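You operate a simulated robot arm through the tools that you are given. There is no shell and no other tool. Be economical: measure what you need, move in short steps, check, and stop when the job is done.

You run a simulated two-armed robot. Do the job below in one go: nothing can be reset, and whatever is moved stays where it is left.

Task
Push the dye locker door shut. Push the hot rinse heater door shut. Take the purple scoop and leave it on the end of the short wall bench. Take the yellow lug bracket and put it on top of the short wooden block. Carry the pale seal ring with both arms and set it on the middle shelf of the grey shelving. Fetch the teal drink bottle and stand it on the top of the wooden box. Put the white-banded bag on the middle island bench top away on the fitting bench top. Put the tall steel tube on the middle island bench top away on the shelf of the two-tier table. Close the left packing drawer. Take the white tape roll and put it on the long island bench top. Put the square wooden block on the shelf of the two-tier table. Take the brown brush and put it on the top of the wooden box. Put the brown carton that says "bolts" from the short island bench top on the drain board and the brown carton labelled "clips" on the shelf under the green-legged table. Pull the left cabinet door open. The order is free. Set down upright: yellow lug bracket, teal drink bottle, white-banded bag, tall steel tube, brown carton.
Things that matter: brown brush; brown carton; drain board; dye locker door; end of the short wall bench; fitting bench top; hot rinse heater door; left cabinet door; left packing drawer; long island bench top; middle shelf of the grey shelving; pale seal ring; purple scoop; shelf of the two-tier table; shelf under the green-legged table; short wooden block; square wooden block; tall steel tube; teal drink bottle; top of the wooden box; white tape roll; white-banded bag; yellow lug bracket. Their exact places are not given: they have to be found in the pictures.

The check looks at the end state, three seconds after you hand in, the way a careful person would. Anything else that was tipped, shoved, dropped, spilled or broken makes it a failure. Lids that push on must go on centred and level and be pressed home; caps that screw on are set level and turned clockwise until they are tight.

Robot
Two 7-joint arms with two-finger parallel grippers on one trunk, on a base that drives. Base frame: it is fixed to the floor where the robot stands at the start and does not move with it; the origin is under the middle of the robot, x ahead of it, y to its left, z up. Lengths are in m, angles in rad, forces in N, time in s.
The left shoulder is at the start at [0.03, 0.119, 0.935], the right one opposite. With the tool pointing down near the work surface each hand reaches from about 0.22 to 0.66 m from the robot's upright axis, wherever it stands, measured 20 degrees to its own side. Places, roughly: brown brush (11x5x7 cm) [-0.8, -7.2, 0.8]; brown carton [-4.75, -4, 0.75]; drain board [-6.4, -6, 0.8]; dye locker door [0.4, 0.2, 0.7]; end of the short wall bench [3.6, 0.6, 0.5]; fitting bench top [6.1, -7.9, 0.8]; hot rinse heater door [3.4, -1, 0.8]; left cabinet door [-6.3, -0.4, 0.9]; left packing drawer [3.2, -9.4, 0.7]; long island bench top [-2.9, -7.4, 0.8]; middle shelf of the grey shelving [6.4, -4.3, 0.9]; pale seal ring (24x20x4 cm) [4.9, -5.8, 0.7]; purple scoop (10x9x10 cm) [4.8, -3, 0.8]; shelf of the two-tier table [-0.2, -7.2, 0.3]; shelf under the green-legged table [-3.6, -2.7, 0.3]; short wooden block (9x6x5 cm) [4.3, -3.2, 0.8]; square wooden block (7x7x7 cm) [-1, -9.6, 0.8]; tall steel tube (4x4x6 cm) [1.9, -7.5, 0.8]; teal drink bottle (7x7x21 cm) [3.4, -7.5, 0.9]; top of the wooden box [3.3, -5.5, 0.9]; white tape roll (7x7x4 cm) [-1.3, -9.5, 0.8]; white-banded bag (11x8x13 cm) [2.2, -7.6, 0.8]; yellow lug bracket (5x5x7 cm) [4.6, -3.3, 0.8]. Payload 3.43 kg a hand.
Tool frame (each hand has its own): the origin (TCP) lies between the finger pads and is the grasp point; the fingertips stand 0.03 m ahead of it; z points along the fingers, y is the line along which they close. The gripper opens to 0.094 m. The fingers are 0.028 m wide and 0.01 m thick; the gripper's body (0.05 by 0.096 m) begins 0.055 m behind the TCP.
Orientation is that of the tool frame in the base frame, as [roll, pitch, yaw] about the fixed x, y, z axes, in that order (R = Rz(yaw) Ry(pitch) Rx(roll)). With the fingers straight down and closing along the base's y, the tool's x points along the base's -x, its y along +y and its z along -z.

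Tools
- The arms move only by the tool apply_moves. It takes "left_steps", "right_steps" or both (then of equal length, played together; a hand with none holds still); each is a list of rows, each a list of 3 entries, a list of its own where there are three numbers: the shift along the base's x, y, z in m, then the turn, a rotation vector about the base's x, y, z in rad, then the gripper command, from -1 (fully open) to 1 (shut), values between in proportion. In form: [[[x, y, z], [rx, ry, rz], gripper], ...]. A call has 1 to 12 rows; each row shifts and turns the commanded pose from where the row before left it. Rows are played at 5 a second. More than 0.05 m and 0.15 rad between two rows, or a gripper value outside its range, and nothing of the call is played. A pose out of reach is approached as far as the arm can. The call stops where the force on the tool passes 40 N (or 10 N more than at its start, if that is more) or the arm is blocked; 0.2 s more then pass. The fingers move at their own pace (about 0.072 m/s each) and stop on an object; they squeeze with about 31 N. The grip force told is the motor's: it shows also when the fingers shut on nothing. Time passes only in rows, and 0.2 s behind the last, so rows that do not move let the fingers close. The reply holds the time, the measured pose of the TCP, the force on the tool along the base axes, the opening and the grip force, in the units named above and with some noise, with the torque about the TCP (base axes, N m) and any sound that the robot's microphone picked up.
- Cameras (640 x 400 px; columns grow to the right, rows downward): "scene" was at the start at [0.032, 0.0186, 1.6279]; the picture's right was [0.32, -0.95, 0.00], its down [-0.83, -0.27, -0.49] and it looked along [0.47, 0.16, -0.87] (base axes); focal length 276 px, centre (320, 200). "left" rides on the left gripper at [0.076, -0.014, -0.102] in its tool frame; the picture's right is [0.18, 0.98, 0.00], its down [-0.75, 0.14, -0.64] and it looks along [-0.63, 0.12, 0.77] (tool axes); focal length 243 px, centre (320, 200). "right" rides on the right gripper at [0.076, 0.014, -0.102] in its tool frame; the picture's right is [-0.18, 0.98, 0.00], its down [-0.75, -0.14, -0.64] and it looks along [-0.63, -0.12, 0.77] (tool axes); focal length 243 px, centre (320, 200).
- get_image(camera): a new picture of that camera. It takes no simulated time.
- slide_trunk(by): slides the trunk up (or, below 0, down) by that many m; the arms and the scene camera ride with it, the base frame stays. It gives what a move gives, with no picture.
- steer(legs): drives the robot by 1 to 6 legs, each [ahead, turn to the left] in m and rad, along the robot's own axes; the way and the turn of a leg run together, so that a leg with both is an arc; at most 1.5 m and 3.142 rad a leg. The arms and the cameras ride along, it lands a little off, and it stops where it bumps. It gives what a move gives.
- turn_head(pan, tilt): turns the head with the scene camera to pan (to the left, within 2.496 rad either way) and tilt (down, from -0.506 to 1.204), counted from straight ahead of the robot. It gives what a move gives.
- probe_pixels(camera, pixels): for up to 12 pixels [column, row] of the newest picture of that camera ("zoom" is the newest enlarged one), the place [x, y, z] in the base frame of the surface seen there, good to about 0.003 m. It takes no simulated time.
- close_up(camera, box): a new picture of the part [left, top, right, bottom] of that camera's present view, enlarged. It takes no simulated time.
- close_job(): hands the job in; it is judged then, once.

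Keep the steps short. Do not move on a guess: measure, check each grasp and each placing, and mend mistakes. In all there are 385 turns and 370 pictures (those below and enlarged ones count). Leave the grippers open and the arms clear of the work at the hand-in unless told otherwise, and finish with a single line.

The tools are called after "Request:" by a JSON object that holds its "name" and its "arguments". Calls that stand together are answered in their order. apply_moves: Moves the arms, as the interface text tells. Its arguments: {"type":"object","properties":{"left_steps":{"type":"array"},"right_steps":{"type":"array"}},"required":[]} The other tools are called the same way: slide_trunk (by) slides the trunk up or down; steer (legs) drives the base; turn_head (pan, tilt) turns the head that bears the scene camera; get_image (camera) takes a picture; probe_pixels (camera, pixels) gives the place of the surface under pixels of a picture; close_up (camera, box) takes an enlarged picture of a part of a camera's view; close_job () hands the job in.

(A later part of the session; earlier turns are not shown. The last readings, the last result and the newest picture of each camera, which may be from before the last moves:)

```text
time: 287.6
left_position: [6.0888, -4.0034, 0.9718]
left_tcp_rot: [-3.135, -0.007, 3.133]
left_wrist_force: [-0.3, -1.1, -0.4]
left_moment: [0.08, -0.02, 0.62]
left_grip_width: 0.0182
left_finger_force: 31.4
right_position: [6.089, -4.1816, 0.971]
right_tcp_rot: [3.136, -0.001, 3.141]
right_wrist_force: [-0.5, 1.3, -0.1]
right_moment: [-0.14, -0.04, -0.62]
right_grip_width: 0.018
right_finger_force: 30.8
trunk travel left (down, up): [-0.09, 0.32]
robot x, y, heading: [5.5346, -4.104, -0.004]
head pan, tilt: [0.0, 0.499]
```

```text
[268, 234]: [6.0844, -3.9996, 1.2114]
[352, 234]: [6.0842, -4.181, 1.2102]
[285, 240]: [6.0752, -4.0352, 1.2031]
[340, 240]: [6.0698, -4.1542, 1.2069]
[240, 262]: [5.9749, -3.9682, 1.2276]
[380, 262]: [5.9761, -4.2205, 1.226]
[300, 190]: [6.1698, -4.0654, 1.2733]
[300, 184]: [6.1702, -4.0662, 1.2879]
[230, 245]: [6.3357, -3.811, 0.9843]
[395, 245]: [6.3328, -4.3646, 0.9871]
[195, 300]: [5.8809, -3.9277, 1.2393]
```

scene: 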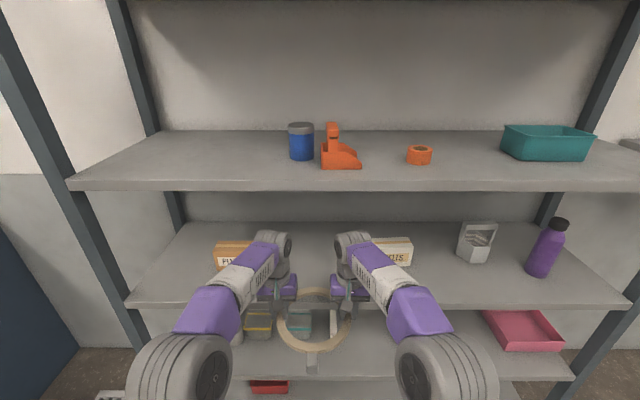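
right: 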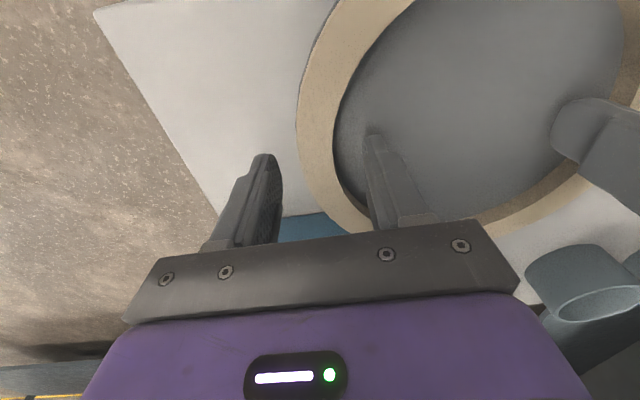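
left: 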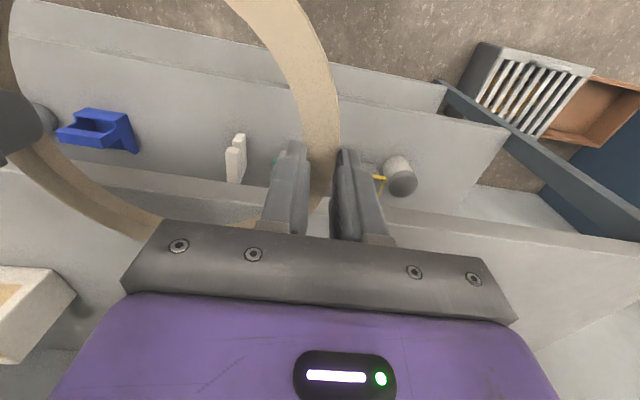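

Clear: 1.21–1.23 against 1.265. Drive 0.235 m further.

Request:
{"name": "steer", "arguments": {"legs": [[0.235, 0]]}}

Request:
{"name": "get_image", "arguments": {"camera": "scene"}}

Request:
{"name": "get_image", "arguments": {"camera": "right"}}

```text
time: 289.3
left_position: [6.3252, -4.0045, 0.97]
left_tcp_rot: [-3.136, -0.007, 3.132]
left_wrist_force: [0.3, -2.5, -0.3]
left_moment: [0.05, -0.02, 0.6]
left_grip_width: 0.0181
left_finger_force: 30.8
right_position: [6.3231, -4.1811, 0.9697]
right_tcp_rot: [3.139, -0.002, 3.14]
right_wrist_force: [1.4, 1.9, -1.5]
right_moment: [-0.09, 0.04, -0.58]
right_grip_width: 0.0179
right_finger_force: 31.1
trunk travel left (down, up): [-0.09, 0.32]
robot x, y, heading: [5.7692, -4.1096, -0.003]
head pan, tilt: [0.0, 0.499]
```

```text
293 pictures are left
```

scene: 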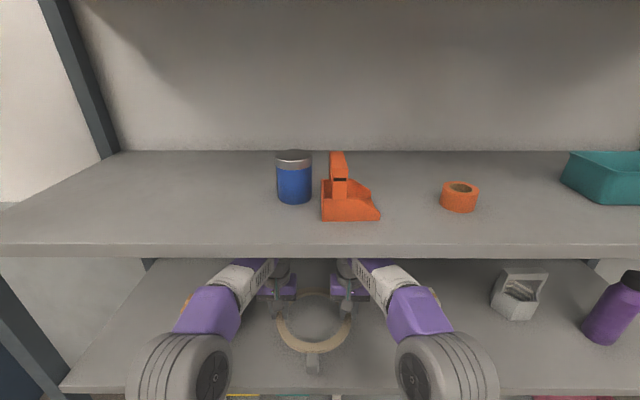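

```text
292 pictures are left
```

right: 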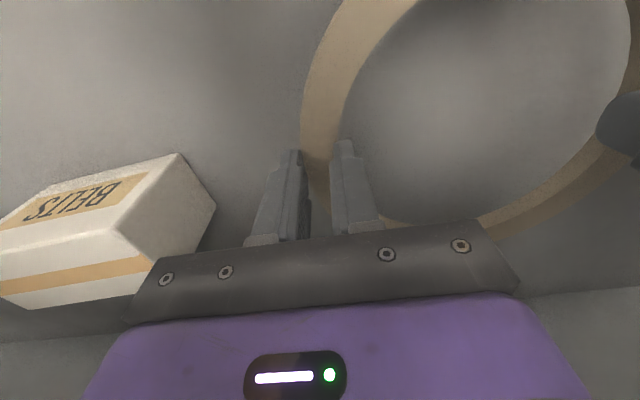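

The ring is inside. I move 2 cm deeper and lower in small steps.

Request:
{"name": "apply_moves", "arguments": {"left_steps": [[[0.02, 0, 0], [0, 0, 0], 1], [[0, 0, -0.012], [0, 0, 0], 1], [[0, 0, -0.01], [0, 0, 0], 1], [[0, 0, -0.004], [0, 0, 0], 1]], "right_steps": [[[0.02, 0, 0], [0, 0, 0], 1], [[0, 0, -0.012], [0, 0, 0], 1], [[0, 0, -0.01], [0, 0, 0], 1], [[0, 0, -0.004], [0, 0, 0], 1]]}}

Request:
{"name": "close_up", "arguments": {"camera": "scene", "box": [230, 250, 400, 390]}}

Request:
{"name": "probe_pixels", "arguments": {"camera": "zoom", "pixels": [[320, 365], [320, 385], [310, 430], [310, 460], [300, 300], [320, 350]]}}

```text
time: 290.3
left_position: [6.345, -4.0048, 0.9446]
left_tcp_rot: [-3.137, -0.004, 3.133]
left_wrist_force: [2.3, -1.6, 10.6]
left_moment: [-0.01, 0.85, 0.43]
left_grip_width: 0.0182
left_finger_force: 30.5
right_position: [6.3424, -4.183, 0.9464]
right_tcp_rot: [3.134, 0.003, 3.139]
right_wrist_force: [2.5, 1.5, 8.3]
right_moment: [0.04, 0.86, -0.42]
right_grip_width: 0.0179
right_finger_force: 30.7
trunk travel left (down, up): [-0.09, 0.32]
robot x, y, heading: [5.7719, -4.1079, -0.004]
head pan, tilt: [0.0, 0.499]
```

```text
2.86 times, centred on (315, 320) of scene
```

zoom: 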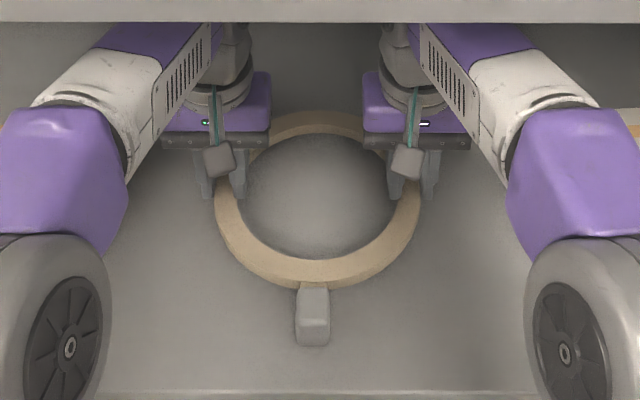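

```text
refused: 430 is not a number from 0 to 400
```

Contact ~19 N at the tab side (moment about y). The tab is lower than the ring, so I tip the far side down 0.05 rad and lower a little more so it lies fully.

Request:
{"name": "apply_moves", "arguments": {"left_steps": [[[0, 0, -0.001], [0, 0.03, 0], 1], [[0, 0, -0.002], [0, 0.03, 0], 1], [[0, 0, -0.002], [0, 0, 0], 1]], "right_steps": [[[0, 0, -0.001], [0, 0.03, 0], 1], [[0, 0, -0.002], [0, 0.03, 0], 1], [[0, 0, -0.002], [0, 0, 0], 1]]}}

```text
time: 291.1
left_position: [6.3436, -4.0045, 0.9414]
left_tcp_rot: [-3.135, -0.06, 3.13]
left_wrist_force: [4.8, -1.4, 8.0]
left_moment: [0.3, -0.94, 0.37]
left_grip_width: 0.0177
left_finger_force: 31.6
right_position: [6.3422, -4.1822, 0.9409]
right_tcp_rot: [3.136, -0.058, 3.139]
right_wrist_force: [2.2, 1.6, 8.0]
right_moment: [-0.27, -0.9, -0.26]
right_grip_width: 0.0177
right_finger_force: 31.5
trunk travel left (down, up): [-0.09, 0.32]
robot x, y, heading: [5.766, -4.1082, 0.0]
head pan, tilt: [0.0, 0.499]
```

Now both sides carry (moment reversed). I open a little, rise 3 cm and back out by driving.

Request:
{"name": "apply_moves", "arguments": {"left_steps": [[[0, 0, 0], [0, 0, 0], 0.2], [[0, 0, 0], [0, 0, 0], -0.1], [[0, 0, 0], [0, 0, 0], -0.1], [[0, 0, 0.02], [0, -0.03, 0], -0.1], [[0, 0, 0.025], [0, -0.03, 0], -0.1]], "right_steps": [[[0, 0, 0], [0, 0, 0], 0.2], [[0, 0, 0], [0, 0, 0], -0.1], [[0, 0, 0], [0, 0, 0], -0.1], [[0, 0, 0.02], [0, -0.03, 0], -0.1], [[0, 0, 0.025], [0, -0.03, 0], -0.1]]}}

Request:
{"name": "get_image", "arguments": {"camera": "right"}}

Request:
{"name": "get_image", "arguments": {"camera": "left"}}

```text
time: 292.3
left_position: [6.3445, -4.004, 0.9858]
left_tcp_rot: [-3.136, -0.004, 3.134]
left_wrist_force: [0.3, 0.0, -0.6]
left_moment: [-0.01, 0.0, -0.02]
left_grip_width: 0.0516
left_finger_force: 0.0
right_position: [6.342, -4.1824, 0.9846]
right_tcp_rot: [3.136, 0.0, 3.141]
right_wrist_force: [0.3, 0.6, 0.3]
right_moment: [0.0, -0.02, 0.0]
right_grip_width: 0.0515
right_finger_force: 0.0
trunk travel left (down, up): [-0.09, 0.32]
robot x, y, heading: [5.7695, -4.1048, -0.004]
head pan, tilt: [0.0, 0.499]
```

```text
290 pictures are left
```

right: 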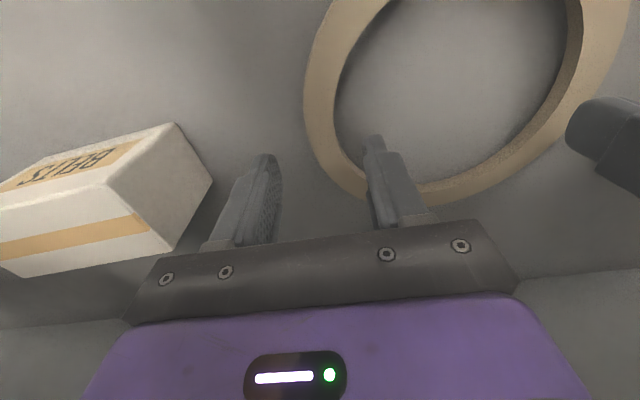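

```text
289 pictures are left
```

left: 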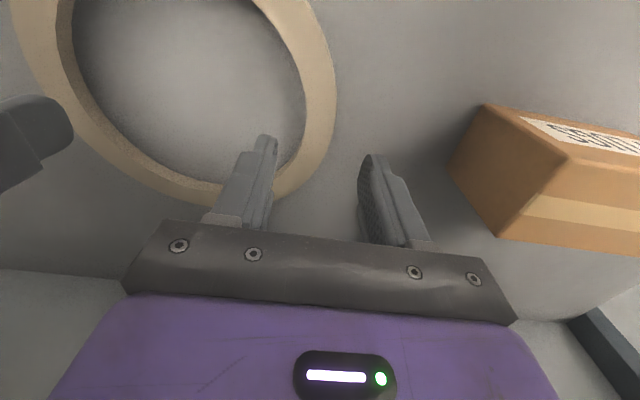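

Free of the ring. I drive straight back 0.5 m and look.

Request:
{"name": "steer", "arguments": {"legs": [[-0.5, 0]]}}

Request:
{"name": "get_image", "arguments": {"camera": "scene"}}

```text
time: 295.3
left_position: [5.8432, -4.0033, 0.9842]
left_tcp_rot: [-3.136, -0.006, 3.13]
left_wrist_force: [0.1, -0.2, 0.0]
left_moment: [0.0, -0.02, 0.02]
left_grip_width: 0.0517
left_finger_force: 0.1
right_position: [5.8435, -4.1815, 0.9852]
right_tcp_rot: [3.136, -0.002, 3.138]
right_wrist_force: [0.5, -0.1, 0.1]
right_moment: [0.01, -0.02, -0.01]
right_grip_width: 0.0519
right_finger_force: 0.0
trunk travel left (down, up): [-0.09, 0.32]
robot x, y, heading: [5.2683, -4.1069, -0.005]
head pan, tilt: [0.0, 0.499]
```

```text
288 pictures are left
```

scene: 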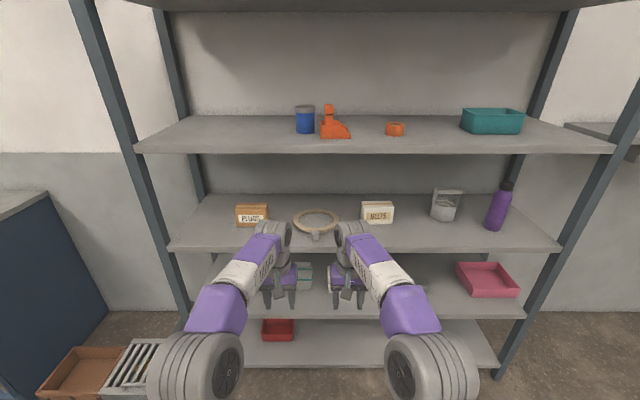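

The ring lies on the middle shelf. I fold the arms, raise the trunk back, and drive toward the middle island bench via x≈4.2.

Request:
{"name": "slide_trunk", "arguments": {"by": 0.11}}

Request:
{"name": "apply_moves", "arguments": {"left_steps": [[[-0.045, 0.01, -0.01], [0, 0, 0], -1], [[-0.045, 0.01, -0.01], [0, 0, 0], -1], [[-0.045, 0.01, -0.02], [0, 0, 0], -1], [[-0.045, 0.01, -0.02], [0, 0, 0], -1], [[-0.045, 0.01, -0.02], [0, 0, 0], -1]], "right_steps": [[[-0.045, -0.01, -0.01], [0, 0, 0], -1], [[-0.045, -0.01, -0.01], [0, 0, 0], -1], [[-0.045, -0.01, -0.02], [0, 0, 0], -1], [[-0.045, -0.01, -0.02], [0, 0, 0], -1], [[-0.045, -0.01, -0.02], [0, 0, 0], -1]]}}

Request:
{"name": "steer", "arguments": {"legs": [[0, 3.14], [0.95, 0], [0, 1.571], [1.5, 0]]}}

Request:
{"name": "turn_head", "arguments": {"pan": -0.3, "tilt": 0.5}}

Request:
{"name": "get_image", "arguments": {"camera": "scene"}}

```text
time: 296.7
left_position: [5.8437, -4.0026, 1.0943]
left_tcp_rot: [-3.137, -0.005, 3.129]
left_wrist_force: [-0.2, 0.2, -0.9]
left_moment: [-0.06, 0.06, -0.01]
left_grip_width: 0.0515
left_finger_force: 0.0
right_position: [5.8419, -4.1805, 1.0947]
right_tcp_rot: [3.135, -0.002, 3.138]
right_wrist_force: [-0.4, -0.3, 0.3]
right_moment: [0.0, -0.03, 0.03]
right_grip_width: 0.0517
right_finger_force: 0.1
trunk travel left (down, up): [-0.2, 0.21]
robot x, y, heading: [5.2672, -4.1041, -0.004]
head pan, tilt: [0.0, 0.499]
```

```text
refused: row 3 steps farther than a row can; nothing moved
```

```text
time: 319.9
left_position: [4.4246, -6.1878, 1.0937]
left_tcp_rot: [-3.136, -0.006, 1.565]
left_wrist_force: [0.0, 1.7, 0.1]
left_moment: [0.02, 0.0, -0.01]
left_grip_width: 0.0518
left_finger_force: 0.0
right_position: [4.2458, -6.1873, 1.0943]
right_tcp_rot: [3.136, -0.003, 1.573]
right_wrist_force: [-0.9, 0.6, 0.3]
right_moment: [-0.01, 0.01, 0.01]
right_grip_width: 0.0517
right_finger_force: 0.0
trunk travel left (down, up): [-0.2, 0.21]
robot x, y, heading: [4.3182, -5.6131, -1.569]
head pan, tilt: [0.0, 0.499]
```

```text
time: 320.7
left_position: [4.4243, -6.1887, 1.0948]
left_tcp_rot: [-3.136, -0.005, 1.565]
left_wrist_force: [-0.1, -0.4, 0.1]
left_moment: [0.03, 0.0, 0.01]
left_grip_width: 0.0515
left_finger_force: 0.0
right_position: [4.2454, -6.188, 1.0945]
right_tcp_rot: [3.137, -0.002, 1.573]
right_wrist_force: [-0.3, -0.3, -0.3]
right_moment: [-0.02, -0.01, 0.0]
right_grip_width: 0.0516
right_finger_force: 0.0
trunk travel left (down, up): [-0.2, 0.21]
robot x, y, heading: [4.3182, -5.6132, -1.566]
head pan, tilt: [-0.3, 0.499]
```

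```text
287 pictures are left
```

scene: 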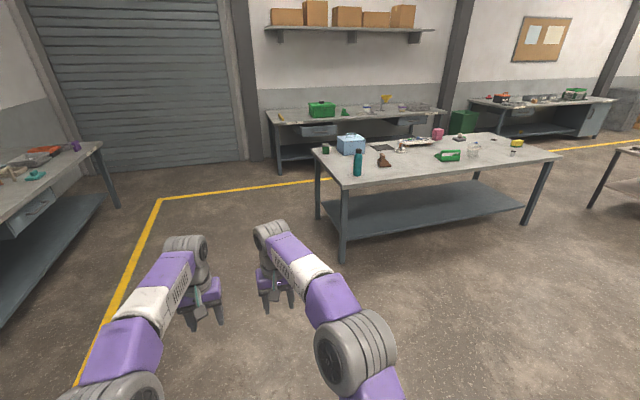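

I fold the arms now (shorter rows), and enlarge the island bench.

Request:
{"name": "apply_moves", "arguments": {"left_steps": [[[0.005, 0.04, -0.02], [0, 0, 0], -1], [[0.005, 0.04, -0.02], [0, 0, 0], -1], [[0.005, 0.04, -0.02], [0, 0, 0], -1], [[0.005, 0.04, -0.02], [0, 0, 0], -1], [[0.005, 0.04, -0.02], [0, 0, 0], -1]], "right_steps": [[[-0.015, 0.04, -0.02], [0, 0, 0], -1], [[-0.015, 0.04, -0.02], [0, 0, 0], -1], [[-0.015, 0.04, -0.02], [0, 0, 0], -1], [[-0.015, 0.04, -0.02], [0, 0, 0], -1], [[-0.01, 0.04, -0.02], [0, 0, 0], -1]]}}

Request:
{"name": "close_up", "arguments": {"camera": "scene", "box": [300, 110, 570, 270]}}

Request:
{"name": "probe_pixels", "arguments": {"camera": "zoom", "pixels": [[40, 105], [605, 115], [105, 160], [135, 130], [200, 115], [412, 100], [355, 112], [395, 95], [510, 85], [435, 70], [325, 60], [430, 190]]}}

```text
time: 321.9
left_position: [4.4496, -5.9881, 0.9953]
left_tcp_rot: [-3.137, -0.005, 1.564]
left_wrist_force: [0.3, -0.6, 0.2]
left_moment: [-0.07, -0.01, 0.01]
left_grip_width: 0.094
left_finger_force: 0.1
right_position: [4.1771, -5.9859, 0.9955]
right_tcp_rot: [3.134, 0.001, 1.572]
right_wrist_force: [-0.9, 0.6, -0.1]
right_moment: [-0.05, 0.0, 0.02]
right_grip_width: 0.094
right_finger_force: 0.2
trunk travel left (down, up): [-0.2, 0.21]
robot x, y, heading: [4.3177, -5.6161, -1.57]
head pan, tilt: [-0.3, 0.499]
```

```text
2.37 times, centred on (435, 190) of scene
```

zoom: 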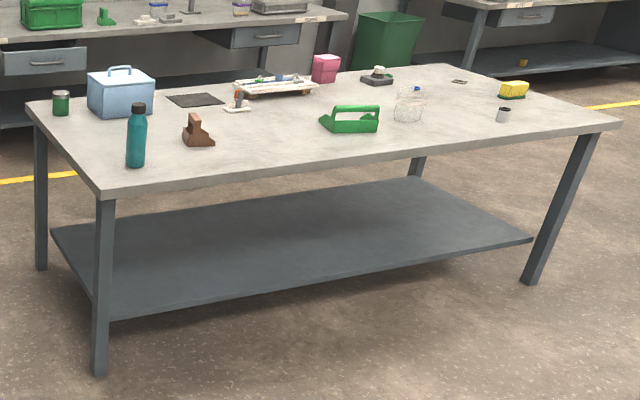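

```text
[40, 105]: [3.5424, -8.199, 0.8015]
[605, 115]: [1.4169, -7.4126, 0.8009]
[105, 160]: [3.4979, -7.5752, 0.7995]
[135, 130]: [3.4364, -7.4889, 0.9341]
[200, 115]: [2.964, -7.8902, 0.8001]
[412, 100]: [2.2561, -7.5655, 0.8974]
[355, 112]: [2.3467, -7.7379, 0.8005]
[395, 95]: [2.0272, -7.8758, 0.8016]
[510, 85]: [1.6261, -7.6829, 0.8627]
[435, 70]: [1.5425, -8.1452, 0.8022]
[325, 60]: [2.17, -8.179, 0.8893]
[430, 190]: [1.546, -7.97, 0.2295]
```

Bench top z 0.80, front edge y≈-7.38; bottle at (3.43,-7.49), tube ≈(1.9,-7.5), clear bag ≈(2.25,-7.57). I drive to (3.43,-6.92), facing −y.

Request:
{"name": "steer", "arguments": {"legs": [[1.3, 0], [0, -1.571], [0.88, 0], [0, 1.571]]}}

Request:
{"name": "turn_head", "arguments": {"pan": 0, "tilt": 0.8}}

Request:
{"name": "get_image", "arguments": {"camera": "scene"}}

```text
time: 340.3
left_position: [3.5862, -7.3039, 0.9952]
left_tcp_rot: [-3.135, -0.005, 1.575]
left_wrist_force: [-0.2, 0.1, 0.0]
left_moment: [-0.02, 0.0, 0.01]
left_grip_width: 0.0939
left_finger_force: 0.1
right_position: [3.3133, -7.3043, 0.9947]
right_tcp_rot: [3.137, -0.002, 1.585]
right_wrist_force: [-0.1, 0.8, -0.4]
right_moment: [0.01, 0.01, 0.02]
right_grip_width: 0.0938
right_finger_force: 0.1
trunk travel left (down, up): [-0.2, 0.21]
robot x, y, heading: [3.4514, -6.9332, -1.563]
head pan, tilt: [-0.3, 0.499]
```

```text
time: 341.1
left_position: [3.5856, -7.304, 0.9946]
left_tcp_rot: [-3.138, -0.005, 1.577]
left_wrist_force: [-0.8, 0.1, -0.5]
left_moment: [-0.04, 0.0, 0.01]
left_grip_width: 0.094
left_finger_force: 0.0
right_position: [3.3142, -7.3049, 0.9949]
right_tcp_rot: [3.135, -0.001, 1.584]
right_wrist_force: [0.0, -0.4, 0.0]
right_moment: [-0.03, 0.0, -0.01]
right_grip_width: 0.0939
right_finger_force: 0.1
trunk travel left (down, up): [-0.2, 0.21]
robot x, y, heading: [3.4503, -6.9346, -1.564]
head pan, tilt: [0.0, 0.799]
```

```text
285 pictures are left
```

scene: 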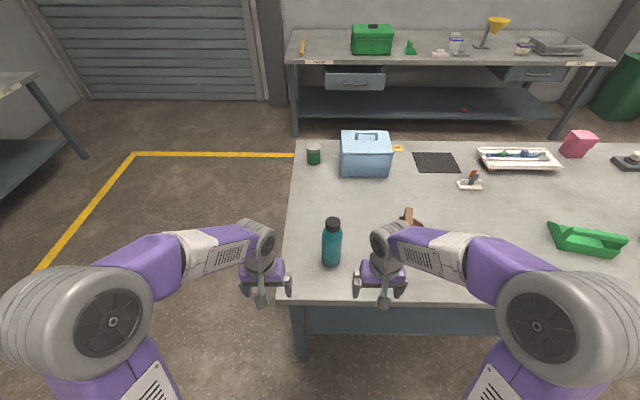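

Request:
{"name": "close_up", "arguments": {"camera": "scene", "box": [280, 205, 380, 285]}}

Request:
{"name": "probe_pixels", "arguments": {"camera": "zoom", "pixels": [[310, 110], [370, 110], [340, 100], [300, 160], [380, 160], [335, 120], [335, 155], [270, 220], [390, 220], [335, 350]]}}

```text
5.00 times, centred on (330, 245) of scene
```

zoom: 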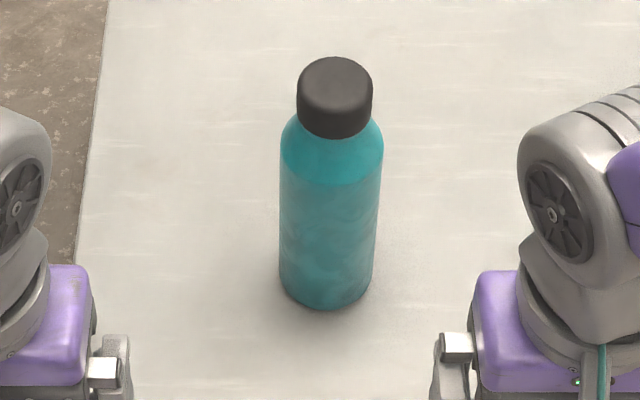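

```text
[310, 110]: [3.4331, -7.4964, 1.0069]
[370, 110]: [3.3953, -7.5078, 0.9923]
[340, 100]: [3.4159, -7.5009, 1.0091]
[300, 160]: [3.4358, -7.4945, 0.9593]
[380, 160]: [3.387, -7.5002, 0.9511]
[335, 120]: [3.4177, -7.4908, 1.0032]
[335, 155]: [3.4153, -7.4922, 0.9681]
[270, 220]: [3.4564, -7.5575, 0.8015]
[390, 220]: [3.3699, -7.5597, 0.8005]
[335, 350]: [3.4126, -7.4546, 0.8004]
```

Cap: centre ≈(3.414,-7.512), top 1.009, 4.4 cm wide. Right hand goes above it.

Request:
{"name": "apply_moves", "arguments": {"right_steps": [[[0, 0, 0.045], [0, 0, 0], -1], [[0.02, -0.04, 0.02], [0, 0, 0], -1], [[0.02, -0.042, 0.01], [0, 0, 0], -1], [[0.02, -0.042, 0], [0, 0, 0], -1], [[0.02, -0.042, 0], [0, 0, 0], -1], [[0.02, -0.042, 0], [0, 0, 0], -1]]}}

Request:
{"name": "get_image", "arguments": {"camera": "right"}}

```text
time: 342.5
left_position: [3.5874, -7.306, 0.9953]
left_tcp_rot: [-3.134, -0.009, 1.576]
left_wrist_force: [1.0, 0.2, 0.3]
left_moment: [0.01, 0.01, -0.04]
left_grip_width: 0.0939
left_finger_force: 0.0
right_position: [3.4148, -7.5128, 1.0696]
right_tcp_rot: [3.138, -0.005, 1.585]
right_wrist_force: [-0.3, -0.2, 0.8]
right_moment: [0.03, 0.0, 0.0]
right_grip_width: 0.0941
right_finger_force: 0.0
trunk travel left (down, up): [-0.2, 0.21]
robot x, y, heading: [3.4491, -6.931, -1.564]
head pan, tilt: [0.0, 0.799]
```

```text
283 pictures are left
```

right: 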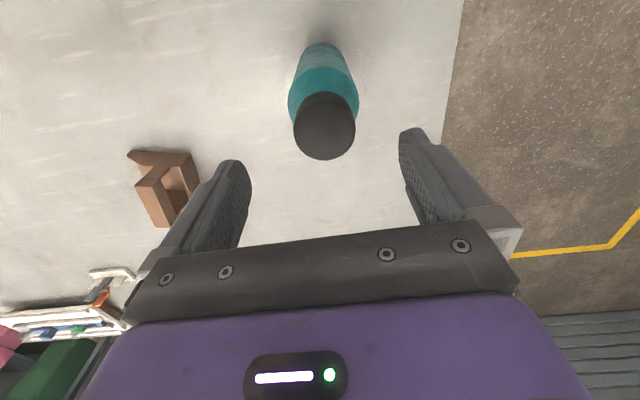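

Centred. Down to z≈0.993, close, lift.

Request:
{"name": "apply_moves", "arguments": {"right_steps": [[[0, 0, -0.04], [0, 0, 0], -1], [[0, 0, -0.036], [0, 0, 0], -1], [[0, 0, 0], [0, 0, 0], 1], [[0, 0, 0], [0, 0, 0], 1], [[0, 0, 0], [0, 0, 0], 1], [[0, 0, 0], [0, 0, 0], 1], [[0, 0, 0.03], [0, 0, 0], 1], [[0, 0, 0.04], [0, 0, 0], 1], [[0, 0, 0.04], [0, 0, 0], 1]]}}

Request:
{"name": "get_image", "arguments": {"camera": "scene"}}

```text
time: 344.5
left_position: [3.5869, -7.3046, 0.9941]
left_tcp_rot: [-3.136, -0.006, 1.575]
left_wrist_force: [-0.4, 0.5, 0.5]
left_moment: [-0.01, -0.05, 0.01]
left_grip_width: 0.094
left_finger_force: 0.0
right_position: [3.414, -7.5122, 1.1046]
right_tcp_rot: [3.136, -0.004, 1.585]
right_wrist_force: [0.2, -0.6, -4.0]
right_moment: [0.0, 0.01, 0.01]
right_grip_width: 0.0452
right_finger_force: 31.1
trunk travel left (down, up): [-0.2, 0.21]
robot x, y, heading: [3.4537, -6.9264, -1.559]
head pan, tilt: [0.0, 0.799]
```

```text
282 pictures are left
```

scene: 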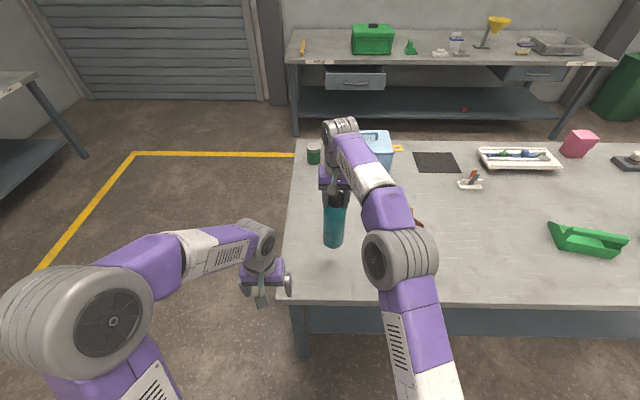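

Held (4 N weight). I pull it in and turn to the wooden box at (3.3,-5.5).

Request:
{"name": "apply_moves", "arguments": {"right_steps": [[[-0.01, 0.045, 0], [0, 0, 0], 1], [[-0.02, 0.045, 0], [0, 0, 0], 1], [[-0.02, 0.045, 0], [0, 0, 0], 1], [[-0.02, 0.045, 0], [0, 0, 0], 1]]}}

Request:
{"name": "steer", "arguments": {"legs": [[0, 3.13], [0.35, 0]]}}

Request:
{"name": "get_image", "arguments": {"camera": "scene"}}

```text
time: 345.5
left_position: [3.5855, -7.3055, 0.9949]
left_tcp_rot: [-3.135, -0.005, 1.576]
left_wrist_force: [0.3, 0.1, 0.3]
left_moment: [0.05, 0.0, 0.03]
left_grip_width: 0.094
left_finger_force: 0.2
right_position: [3.3422, -7.3307, 1.1029]
right_tcp_rot: [3.136, -0.001, 1.585]
right_wrist_force: [-0.4, 0.5, -4.0]
right_moment: [-0.02, 0.01, -0.02]
right_grip_width: 0.0452
right_finger_force: 30.7
trunk travel left (down, up): [-0.2, 0.21]
robot x, y, heading: [3.4532, -6.9338, -1.557]
head pan, tilt: [0.0, 0.799]
```

```text
time: 355.1
left_position: [3.3416, -6.1997, 0.9941]
left_tcp_rot: [-3.137, -0.008, -1.606]
left_wrist_force: [0.3, 0.5, 0.8]
left_moment: [0.0, 0.04, 0.05]
left_grip_width: 0.0938
left_finger_force: 0.0
right_position: [3.5852, -6.182, 1.1019]
right_tcp_rot: [3.135, -0.001, -1.602]
right_wrist_force: [0.1, -0.5, -4.4]
right_moment: [-0.03, 0.02, 0.01]
right_grip_width: 0.0456
right_finger_force: 31.0
trunk travel left (down, up): [-0.2, 0.21]
robot x, y, heading: [3.4615, -6.5792, 1.538]
head pan, tilt: [0.0, 0.799]
```

```text
281 pictures are left
```

scene: 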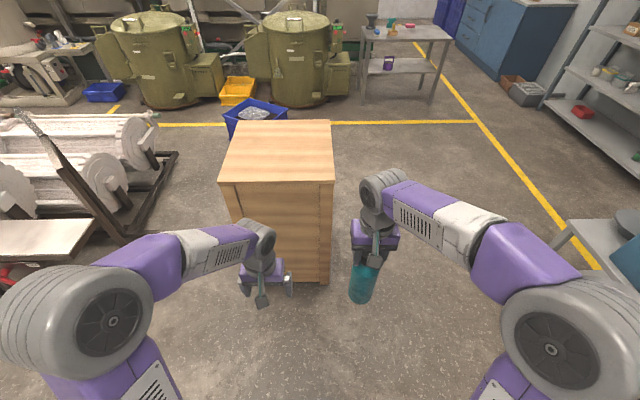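

Box top visible at (280,155). I measure its corners.

Request:
{"name": "probe_pixels", "arguments": {"camera": "scene", "pixels": [[260, 125], [329, 122], [330, 180], [228, 181], [280, 155], [326, 278]]}}

```text
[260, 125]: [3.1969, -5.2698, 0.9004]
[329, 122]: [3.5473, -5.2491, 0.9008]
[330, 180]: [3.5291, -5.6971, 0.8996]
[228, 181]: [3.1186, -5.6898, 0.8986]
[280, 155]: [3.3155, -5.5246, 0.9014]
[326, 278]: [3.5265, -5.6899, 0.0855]
```

Box top: x≈3.12–3.54, y −5.70…−5.25, z 0.90. I aim the bottle at (3.44,-5.56); drive 0.42 m ahead and shift the left hand aside.

Request:
{"name": "apply_moves", "arguments": {"left_steps": [[[-0.045, 0, 0], [0, 0, 0], -1], [[-0.045, 0, 0], [0, 0, 0], -1]]}}

Request:
{"name": "steer", "arguments": {"legs": [[0.42, 0]]}}

Request:
{"name": "get_image", "arguments": {"camera": "scene"}}

```text
time: 355.6
left_position: [3.2501, -6.1992, 0.9944]
left_tcp_rot: [-3.135, -0.005, -1.607]
left_wrist_force: [-0.6, -0.1, -0.6]
left_moment: [0.03, 0.04, 0.0]
left_grip_width: 0.0939
left_finger_force: 0.2
right_position: [3.5844, -6.182, 1.103]
right_tcp_rot: [3.137, 0.0, -1.6]
right_wrist_force: [0.5, 0.3, -4.4]
right_moment: [-0.01, -0.01, 0.02]
right_grip_width: 0.0455
right_finger_force: 31.1
trunk travel left (down, up): [-0.2, 0.21]
robot x, y, heading: [3.461, -6.5812, 1.544]
head pan, tilt: [0.0, 0.799]
```

```text
time: 358.2
left_position: [3.2623, -5.7819, 0.9942]
left_tcp_rot: [-3.136, -0.006, -1.604]
left_wrist_force: [0.1, -0.4, -0.3]
left_moment: [0.0, -0.01, 0.01]
left_grip_width: 0.0939
left_finger_force: 0.0
right_position: [3.5958, -5.7653, 1.102]
right_tcp_rot: [3.136, -0.002, -1.596]
right_wrist_force: [0.1, 0.3, -3.8]
right_moment: [-0.04, -0.03, -0.02]
right_grip_width: 0.0451
right_finger_force: 30.5
trunk travel left (down, up): [-0.2, 0.21]
robot x, y, heading: [3.4803, -6.1591, 1.545]
head pan, tilt: [0.0, 0.799]
```

```text
280 pictures are left
```

scene: 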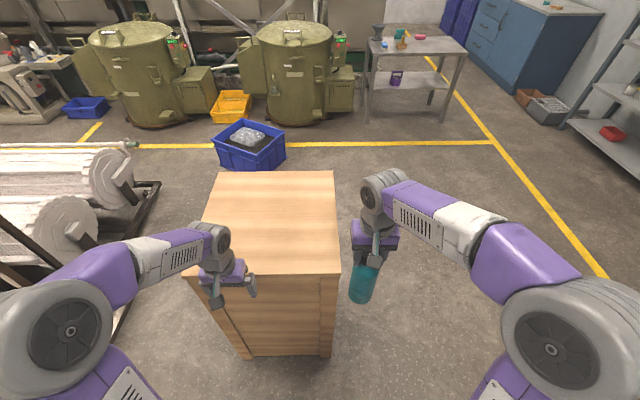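

Raise 4 cm, move over (3.43,-5.58), lower to just above.

Request:
{"name": "apply_moves", "arguments": {"right_steps": [[[0, 0, 0.04], [0, 0, 0], 1], [[-0.033, 0.036, 0], [0, 0, 0], 1], [[-0.033, 0.037, 0], [0, 0, 0], 1], [[-0.033, 0.037, 0], [0, 0, 0], 1], [[-0.033, 0.037, 0], [0, 0, 0], 1], [[-0.033, 0.037, 0], [0, 0, 0], 1], [[0, 0, -0.025], [0, 0, 0], 1], [[0, 0, -0.015], [0, 0, 0], 1]]}}

Request:
{"name": "get_image", "arguments": {"camera": "scene"}}

```text
time: 360.0
left_position: [3.2629, -5.7816, 0.9943]
left_tcp_rot: [-3.135, -0.005, -1.604]
left_wrist_force: [-0.3, 0.9, 0.4]
left_moment: [0.03, 0.01, -0.01]
left_grip_width: 0.0935
left_finger_force: 0.1
right_position: [3.4497, -5.6094, 1.1023]
right_tcp_rot: [3.136, -0.001, -1.597]
right_wrist_force: [-0.4, -1.1, -3.1]
right_moment: [-0.02, 0.01, -0.02]
right_grip_width: 0.0456
right_finger_force: 31.1
right hand out of reach, approached as far as the arm can: row 6
trunk travel left (down, up): [-0.2, 0.21]
robot x, y, heading: [3.4686, -6.1602, 1.546]
head pan, tilt: [0.0, 0.799]
```

```text
279 pictures are left
```

scene: 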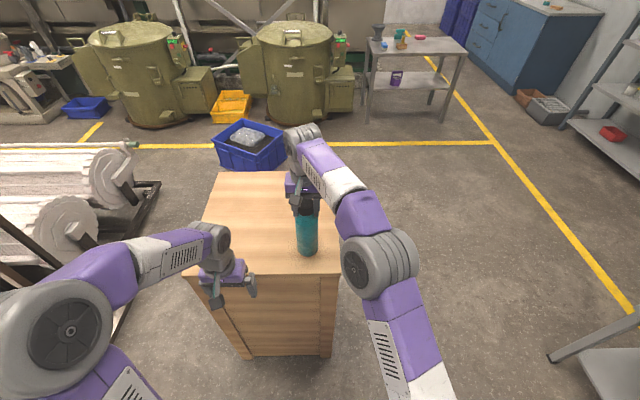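

The bottle is over (3.45,-5.61), well inside. I lower in small steps to contact.

Request:
{"name": "apply_moves", "arguments": {"right_steps": [[[0, 0, -0.005], [0, 0, 0], 1], [[0, 0, -0.003], [0, 0, 0], 1], [[0, 0, -0.002], [0, 0, 0], 1]]}}

```text
time: 360.8
left_position: [3.2622, -5.781, 0.993]
left_tcp_rot: [-3.137, -0.006, -1.604]
left_wrist_force: [-0.5, -0.1, 0.3]
left_moment: [0.0, 0.0, 0.0]
left_grip_width: 0.0941
left_finger_force: 0.0
right_position: [3.4507, -5.6085, 1.0948]
right_tcp_rot: [3.137, -0.001, -1.597]
right_wrist_force: [1.1, -0.3, 2.8]
right_moment: [-0.23, -0.3, -0.02]
right_grip_width: 0.0456
right_finger_force: 31.1
trunk travel left (down, up): [-0.2, 0.21]
robot x, y, heading: [3.475, -6.1604, 1.541]
head pan, tilt: [0.0, 0.799]
```

Contact (weight taken). Open, rise, retreat and check.

Request:
{"name": "apply_moves", "arguments": {"right_steps": [[[0, 0, 0], [0, 0, 0], 0], [[0, 0, 0], [0, 0, 0], -1], [[0, 0, 0], [0, 0, 0], -1], [[0, 0, 0.04], [0, 0, 0], -1], [[0, 0, 0.03], [0, 0, 0], -1], [[0.03, -0.035, 0.0], [0, 0, 0], -1], [[0.03, -0.035, 0.0], [0, 0, 0], -1], [[0.03, -0.035, -0.015], [0, 0, 0], -1], [[0.03, -0.035, -0.015], [0, 0, 0], -1]]}}

Request:
{"name": "get_image", "arguments": {"camera": "scene"}}

```text
time: 362.8
left_position: [3.261, -5.7824, 0.9948]
left_tcp_rot: [-3.138, -0.004, -1.604]
left_wrist_force: [0.0, -0.4, 0.5]
left_moment: [-0.01, 0.0, -0.03]
left_grip_width: 0.0942
left_finger_force: 0.1
right_position: [3.5736, -5.7579, 1.1285]
right_tcp_rot: [3.134, 0.0, -1.595]
right_wrist_force: [0.4, 1.1, 0.0]
right_moment: [0.02, -0.01, 0.01]
right_grip_width: 0.0938
right_finger_force: 0.1
right hand out of reach, approached as far as the arm can: row 5
trunk travel left (down, up): [-0.2, 0.21]
robot x, y, heading: [3.4728, -6.1605, 1.546]
head pan, tilt: [0.0, 0.799]
```

```text
278 pictures are left
```

scene: 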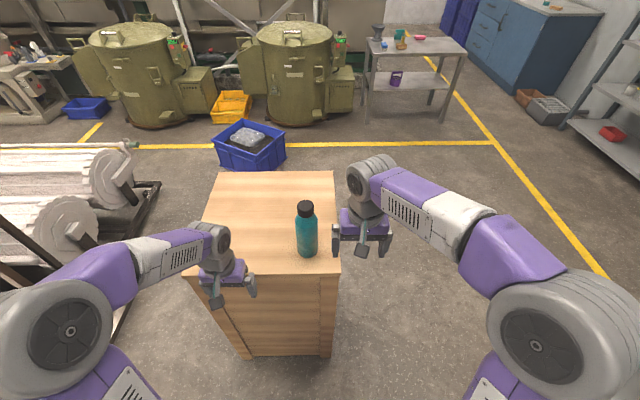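

The bottle stands on the box. Next, bag and tube: I back off and drive along the bench to x≈2.08.

Request:
{"name": "apply_moves", "arguments": {"right_steps": [[[0.0, 0, -0.045], [0, 0, 0], -1], [[0, 0, -0.045], [0, 0, 0], -1], [[0, 0, -0.03], [0, 0, 0], -1]], "left_steps": [[[0.03, 0, 0], [0, 0, 0], -1], [[0.03, 0, 0], [0, 0, 0], -1], [[0.03, 0, 0], [0, 0, 0], -1]]}}

Request:
{"name": "steer", "arguments": {"legs": [[-0.77, 0], [0, 1.59], [1.38, 0], [0, 1.571]]}}

Request:
{"name": "get_image", "arguments": {"camera": "scene"}}

```text
time: 363.6
left_position: [3.3533, -5.7826, 0.993]
left_tcp_rot: [-3.136, -0.007, -1.604]
left_wrist_force: [-0.3, 1.0, -1.1]
left_moment: [0.0, 0.03, 0.01]
left_grip_width: 0.0942
left_finger_force: 0.1
right_position: [3.5722, -5.7556, 1.0094]
right_tcp_rot: [3.135, -0.002, -1.597]
right_wrist_force: [0.0, -0.5, -0.3]
right_moment: [-0.01, -0.02, 0.0]
right_grip_width: 0.094
right_finger_force: 0.0
trunk travel left (down, up): [-0.2, 0.21]
robot x, y, heading: [3.4712, -6.1638, 1.543]
head pan, tilt: [0.0, 0.799]
```

```text
time: 381.9
left_position: [2.2032, -7.2899, 0.9937]
left_tcp_rot: [-3.136, -0.006, 1.558]
left_wrist_force: [-0.1, 0.2, 0.9]
left_moment: [0.02, -0.02, -0.05]
left_grip_width: 0.094
left_finger_force: 0.0
right_position: [1.9854, -7.32, 1.0079]
right_tcp_rot: [3.138, -0.002, 1.564]
right_wrist_force: [0.2, -1.0, 0.3]
right_moment: [0.01, -0.01, -0.02]
right_grip_width: 0.0938
right_finger_force: 0.0
trunk travel left (down, up): [-0.2, 0.21]
robot x, y, heading: [2.0765, -6.9147, -1.578]
head pan, tilt: [0.0, 0.799]
```

```text
277 pictures are left
```

scene: 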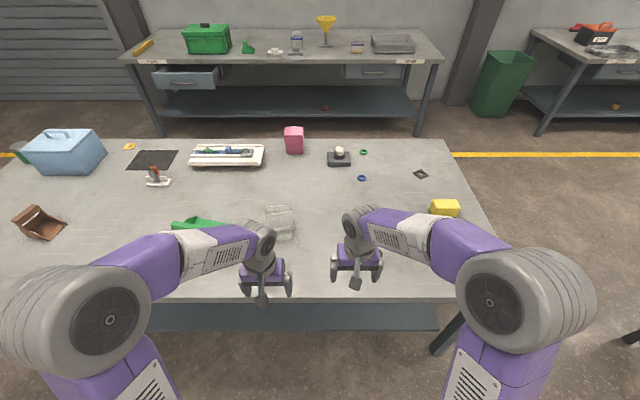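

The clear bag is at (280,222); the tube is hidden by the right arm. I enlarge and view through the right hand.

Request:
{"name": "close_up", "arguments": {"camera": "scene", "box": [240, 180, 420, 300]}}

Request:
{"name": "get_image", "arguments": {"camera": "right"}}

Request:
{"name": "get_image", "arguments": {"camera": "left"}}

```text
3.33 times, centred on (330, 240) of scene
```

zoom: 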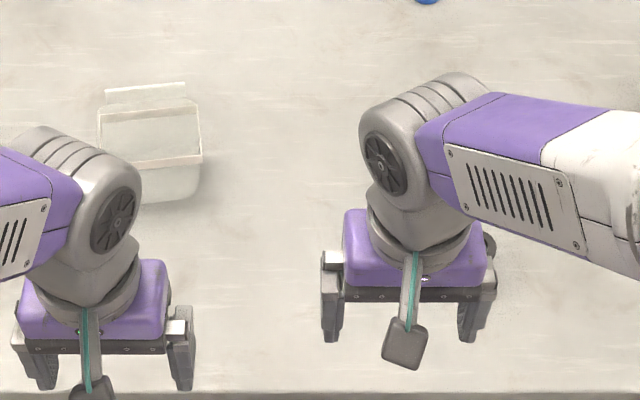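

```text
275 pictures are left
```

right: 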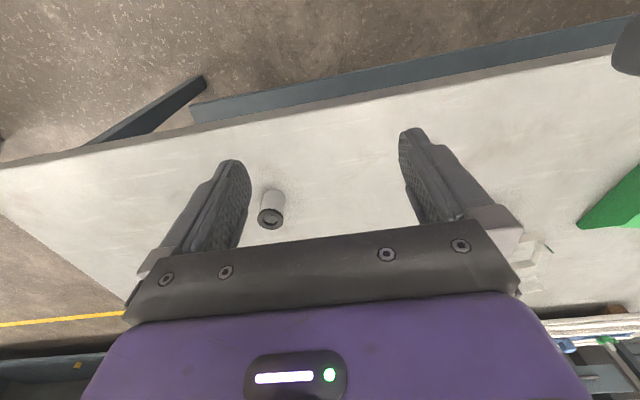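

```text
274 pictures are left
```

left: 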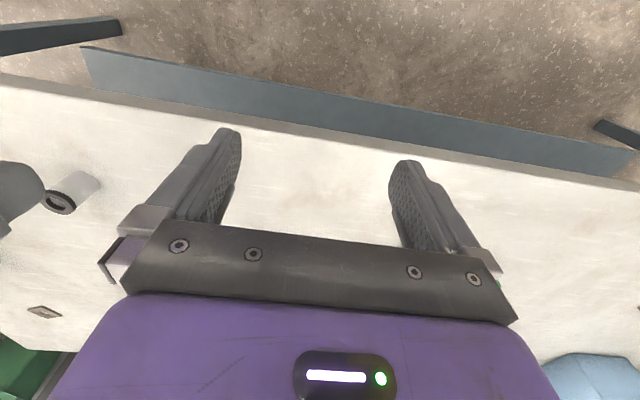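

Tube top at right-picture (271,217). I measure the tube and the bag.

Request:
{"name": "probe_pixels", "arguments": {"camera": "right", "pixels": [[259, 218], [284, 218], [271, 208], [271, 228], [264, 195], [284, 195], [271, 218]]}}

Request:
{"name": "close_up", "arguments": {"camera": "scene", "box": [250, 190, 310, 250]}}

Request:
{"name": "probe_pixels", "arguments": {"camera": "zoom", "pixels": [[165, 128], [300, 120], [165, 165], [320, 145], [155, 215], [325, 210], [240, 210], [320, 270], [240, 230], [240, 130], [240, 260]]}}

```text
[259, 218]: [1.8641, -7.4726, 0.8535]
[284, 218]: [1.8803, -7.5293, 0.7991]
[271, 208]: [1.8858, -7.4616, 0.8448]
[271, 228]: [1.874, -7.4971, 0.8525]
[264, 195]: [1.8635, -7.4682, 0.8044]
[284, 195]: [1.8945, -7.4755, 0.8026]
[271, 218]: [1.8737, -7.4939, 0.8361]
```

```text
6.67 times, centred on (280, 220) of scene
```

zoom: 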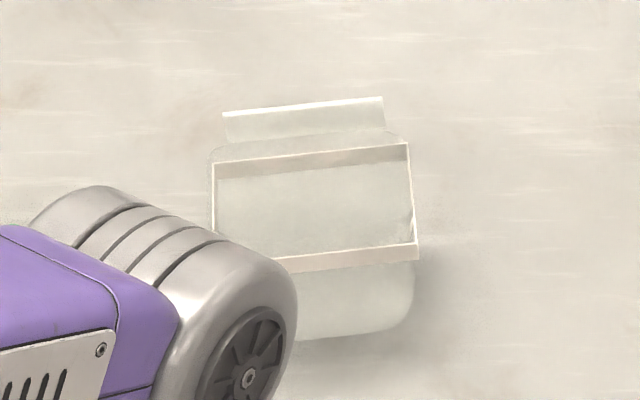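

```text
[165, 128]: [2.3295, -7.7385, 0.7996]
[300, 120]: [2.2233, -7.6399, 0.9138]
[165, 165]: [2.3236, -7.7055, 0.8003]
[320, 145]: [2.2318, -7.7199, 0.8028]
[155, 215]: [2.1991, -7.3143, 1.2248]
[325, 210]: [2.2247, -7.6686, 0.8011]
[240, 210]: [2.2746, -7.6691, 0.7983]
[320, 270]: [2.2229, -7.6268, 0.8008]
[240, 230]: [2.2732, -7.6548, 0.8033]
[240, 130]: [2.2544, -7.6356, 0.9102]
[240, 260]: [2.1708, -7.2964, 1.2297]
```

The bag is clear with white outlines; its top fin is at z≈0.91, y≈-7.64. I move the left hand aside (to +x) and the right hand over the tube, to see both well.

Request:
{"name": "apply_moves", "arguments": {"left_steps": [[[0.045, 0.0, 0.01], [0, 0, 0], -1], [[0.045, 0, 0.01], [0, 0, 0], -1], [[0.045, 0, 0.01], [0, 0, 0], -1], [[0.03, 0, 0], [0, 0, 0], -1]], "right_steps": [[[-0.03, -0.038, -0.01], [0, 0, 0], -1], [[-0.03, -0.038, -0.01], [0, 0, 0], -1], [[-0.03, -0.038, -0.01], [0, 0, 0], -1], [[-0.022, -0.038, -0.02], [0, 0, 0], -1]]}}

Request:
{"name": "get_image", "arguments": {"camera": "right"}}

Request:
{"name": "close_up", "arguments": {"camera": "scene", "box": [240, 180, 320, 260]}}

```text
time: 382.9
left_position: [2.3689, -7.2902, 1.0229]
left_tcp_rot: [-3.135, -0.007, 1.555]
left_wrist_force: [-0.2, 0.8, 0.0]
left_moment: [-0.01, 0.03, -0.01]
left_grip_width: 0.094
left_finger_force: 0.1
right_position: [1.8734, -7.4734, 0.9573]
right_tcp_rot: [3.137, -0.003, 1.564]
right_wrist_force: [-0.2, 0.1, -0.8]
right_moment: [0.03, -0.02, -0.03]
right_grip_width: 0.094
right_finger_force: 0.0
trunk travel left (down, up): [-0.2, 0.21]
robot x, y, heading: [2.0766, -6.9144, -1.579]
head pan, tilt: [0.0, 0.799]
```

```text
272 pictures are left
```

right: 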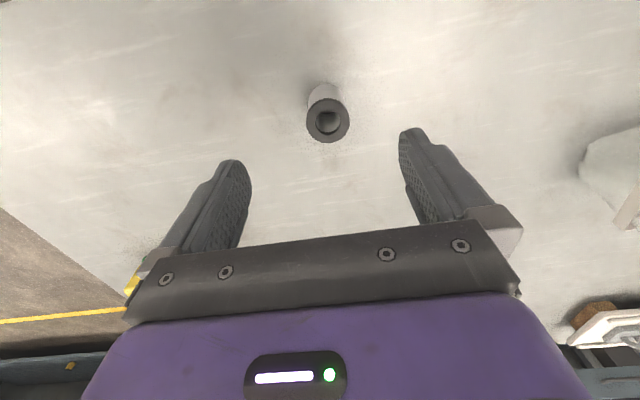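

```text
5.00 times, centred on (280, 220) of scene
```

zoom: 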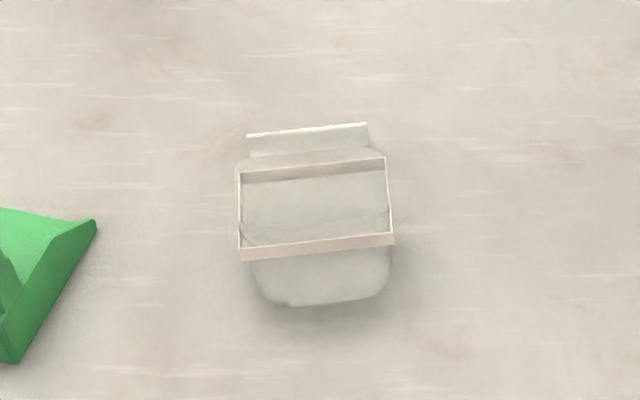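

Request:
{"name": "probe_pixels", "arguments": {"camera": "zoom", "pixels": [[249, 136], [365, 125], [310, 130], [310, 145], [241, 174], [385, 161], [245, 255], [391, 240], [315, 250], [315, 168], [310, 158], [310, 290]]}}

Request:
{"name": "probe_pixels", "arguments": {"camera": "right", "pixels": [[309, 118], [347, 118], [328, 99], [328, 140], [314, 95], [340, 92]]}}

```text
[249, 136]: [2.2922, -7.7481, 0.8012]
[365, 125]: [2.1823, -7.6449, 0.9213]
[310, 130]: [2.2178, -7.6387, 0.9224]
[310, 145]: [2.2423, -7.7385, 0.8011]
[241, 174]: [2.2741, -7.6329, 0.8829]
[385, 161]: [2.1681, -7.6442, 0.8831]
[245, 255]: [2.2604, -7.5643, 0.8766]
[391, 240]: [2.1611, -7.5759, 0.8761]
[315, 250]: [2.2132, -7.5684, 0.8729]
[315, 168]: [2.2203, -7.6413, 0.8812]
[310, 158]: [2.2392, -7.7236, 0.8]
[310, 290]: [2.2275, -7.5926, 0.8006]
```

```text
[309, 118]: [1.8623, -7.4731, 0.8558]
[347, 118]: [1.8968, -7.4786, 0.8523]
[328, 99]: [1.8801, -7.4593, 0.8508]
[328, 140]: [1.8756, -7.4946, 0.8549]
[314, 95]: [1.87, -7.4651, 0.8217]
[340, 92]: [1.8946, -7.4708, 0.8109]
```

Bag: white band z 0.866–0.883, x 2.161–2.274, y −7.567…−7.643, turned ~7°. Tube: centre (1.879,-7.477), top 0.855. The right hand takes the tube; meanwhile the left hand turns −1.44 rad to close across the bag's 7.7 cm.

Request:
{"name": "apply_moves", "arguments": {"left_steps": [[[0, 0, 0], [0, 0, -0.144], -1], [[0, 0, 0], [0, 0, -0.144], -1], [[0, 0, 0], [0, 0, -0.144], -1], [[0, 0, 0], [0, 0, -0.144], -1], [[0, 0, 0], [0, 0, -0.144], -1], [[0, 0, 0], [0, 0, -0.144], -1], [[0, 0, 0], [0, 0, -0.144], -1], [[0, 0, 0], [0, 0, -0.144], -1], [[0, 0, 0], [0, 0, -0.144], -1], [[0, 0, 0], [0, 0, -0.144], -1]], "right_steps": [[[0.006, -0.004, -0.04], [0, 0, 0], -1], [[0, 0, -0.04], [0, 0, 0], -1], [[0, 0, -0.039], [0, 0, 0], -1], [[0, 0, 0], [0, 0, 0], 1], [[0, 0, 0], [0, 0, 0], 1], [[0, 0, 0], [0, 0, 0], 1], [[0, 0, 0], [0, 0, 0], 1], [[0, 0, 0.04], [0, 0, 0], 1], [[0, 0, 0.04], [0, 0, 0], 1], [[0, 0, 0.04], [0, 0, 0], 1]]}}

Request:
{"name": "get_image", "arguments": {"camera": "scene"}}

Request:
{"name": "get_image", "arguments": {"camera": "right"}}

```text
time: 385.1
left_position: [2.3676, -7.2898, 1.0241]
left_tcp_rot: [-3.136, -0.005, 0.112]
left_wrist_force: [0.2, -0.6, 1.2]
left_moment: [-0.02, -0.01, 0.02]
left_grip_width: 0.0939
left_finger_force: 0.0
right_position: [1.8796, -7.4755, 0.9594]
right_tcp_rot: [3.137, -0.001, 1.563]
right_wrist_force: [0.4, 0.6, 0.5]
right_moment: [0.02, 0.04, -0.01]
right_grip_width: 0.0402
right_finger_force: 31.1
trunk travel left (down, up): [-0.2, 0.21]
robot x, y, heading: [2.0789, -6.9137, -1.577]
head pan, tilt: [0.0, 0.799]
```

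```text
270 pictures are left
```

scene: 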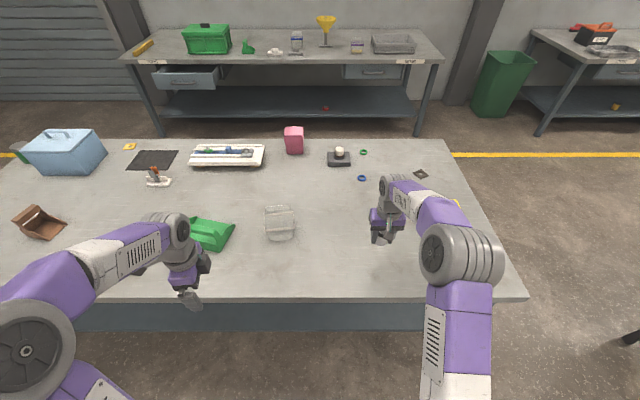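

```text
269 pictures are left
```

right: 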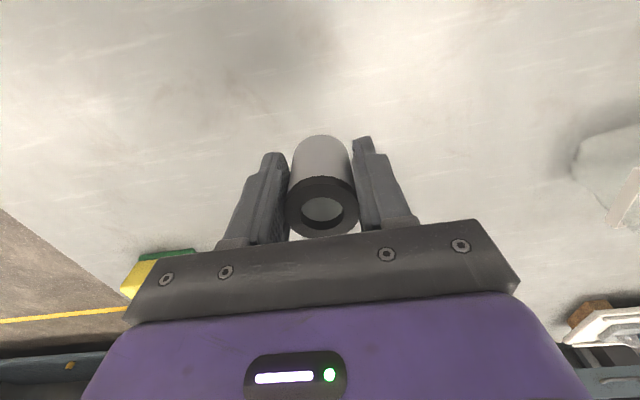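

Tube held. The bag is 0.70 m off; I drive 0.1 m closer first.

Request:
{"name": "steer", "arguments": {"legs": [[0.1, 0]]}}

Request:
{"name": "apply_moves", "arguments": {"left_steps": [[[-0.03, -0.036, 0], [0, 0, 0], -1], [[-0.03, -0.036, 0], [0, 0, 0], -1], [[-0.03, -0.036, 0], [0, 0, 0], -1], [[-0.03, -0.036, 0], [0, 0, 0], -1], [[-0.02, -0.036, 0], [0, 0, 0], -1]]}}

Request:
{"name": "get_image", "arguments": {"camera": "left"}}

```text
time: 386.3
left_position: [2.3679, -7.3893, 1.0234]
left_tcp_rot: [-3.135, -0.005, 0.117]
left_wrist_force: [0.6, -0.2, 0.0]
left_moment: [0.03, -0.01, 0.0]
left_grip_width: 0.0942
left_finger_force: 0.1
right_position: [1.8787, -7.5747, 0.9577]
right_tcp_rot: [3.135, -0.003, 1.564]
right_wrist_force: [-0.2, -0.2, -0.5]
right_moment: [0.03, -0.01, 0.0]
right_grip_width: 0.04
right_finger_force: 31.0
trunk travel left (down, up): [-0.2, 0.21]
robot x, y, heading: [2.0722, -7.0111, -1.58]
head pan, tilt: [0.0, 0.799]
```

```text
time: 387.5
left_position: [2.2267, -7.5705, 1.0238]
left_tcp_rot: [-3.135, -0.006, 0.117]
left_wrist_force: [-0.6, 0.1, 0.0]
left_moment: [0.04, -0.02, -0.01]
left_grip_width: 0.0938
left_finger_force: 0.1
right_position: [1.8776, -7.5755, 0.9581]
right_tcp_rot: [3.138, -0.003, 1.563]
right_wrist_force: [0.6, 0.4, -1.2]
right_moment: [0.01, 0.01, 0.01]
right_grip_width: 0.0402
right_finger_force: 30.5
trunk travel left (down, up): [-0.2, 0.21]
robot x, y, heading: [2.074, -7.0126, -1.577]
head pan, tilt: [0.0, 0.799]
```

```text
268 pictures are left
```

left: 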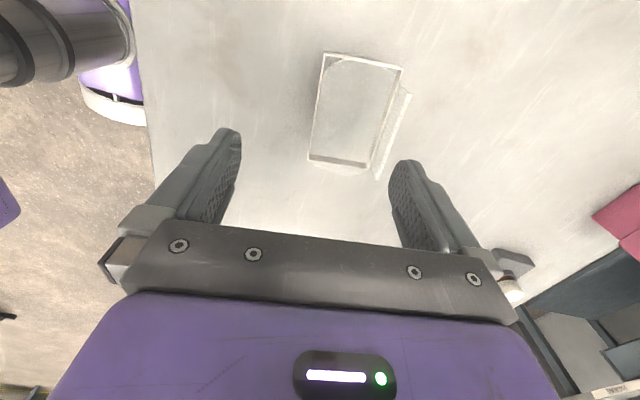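

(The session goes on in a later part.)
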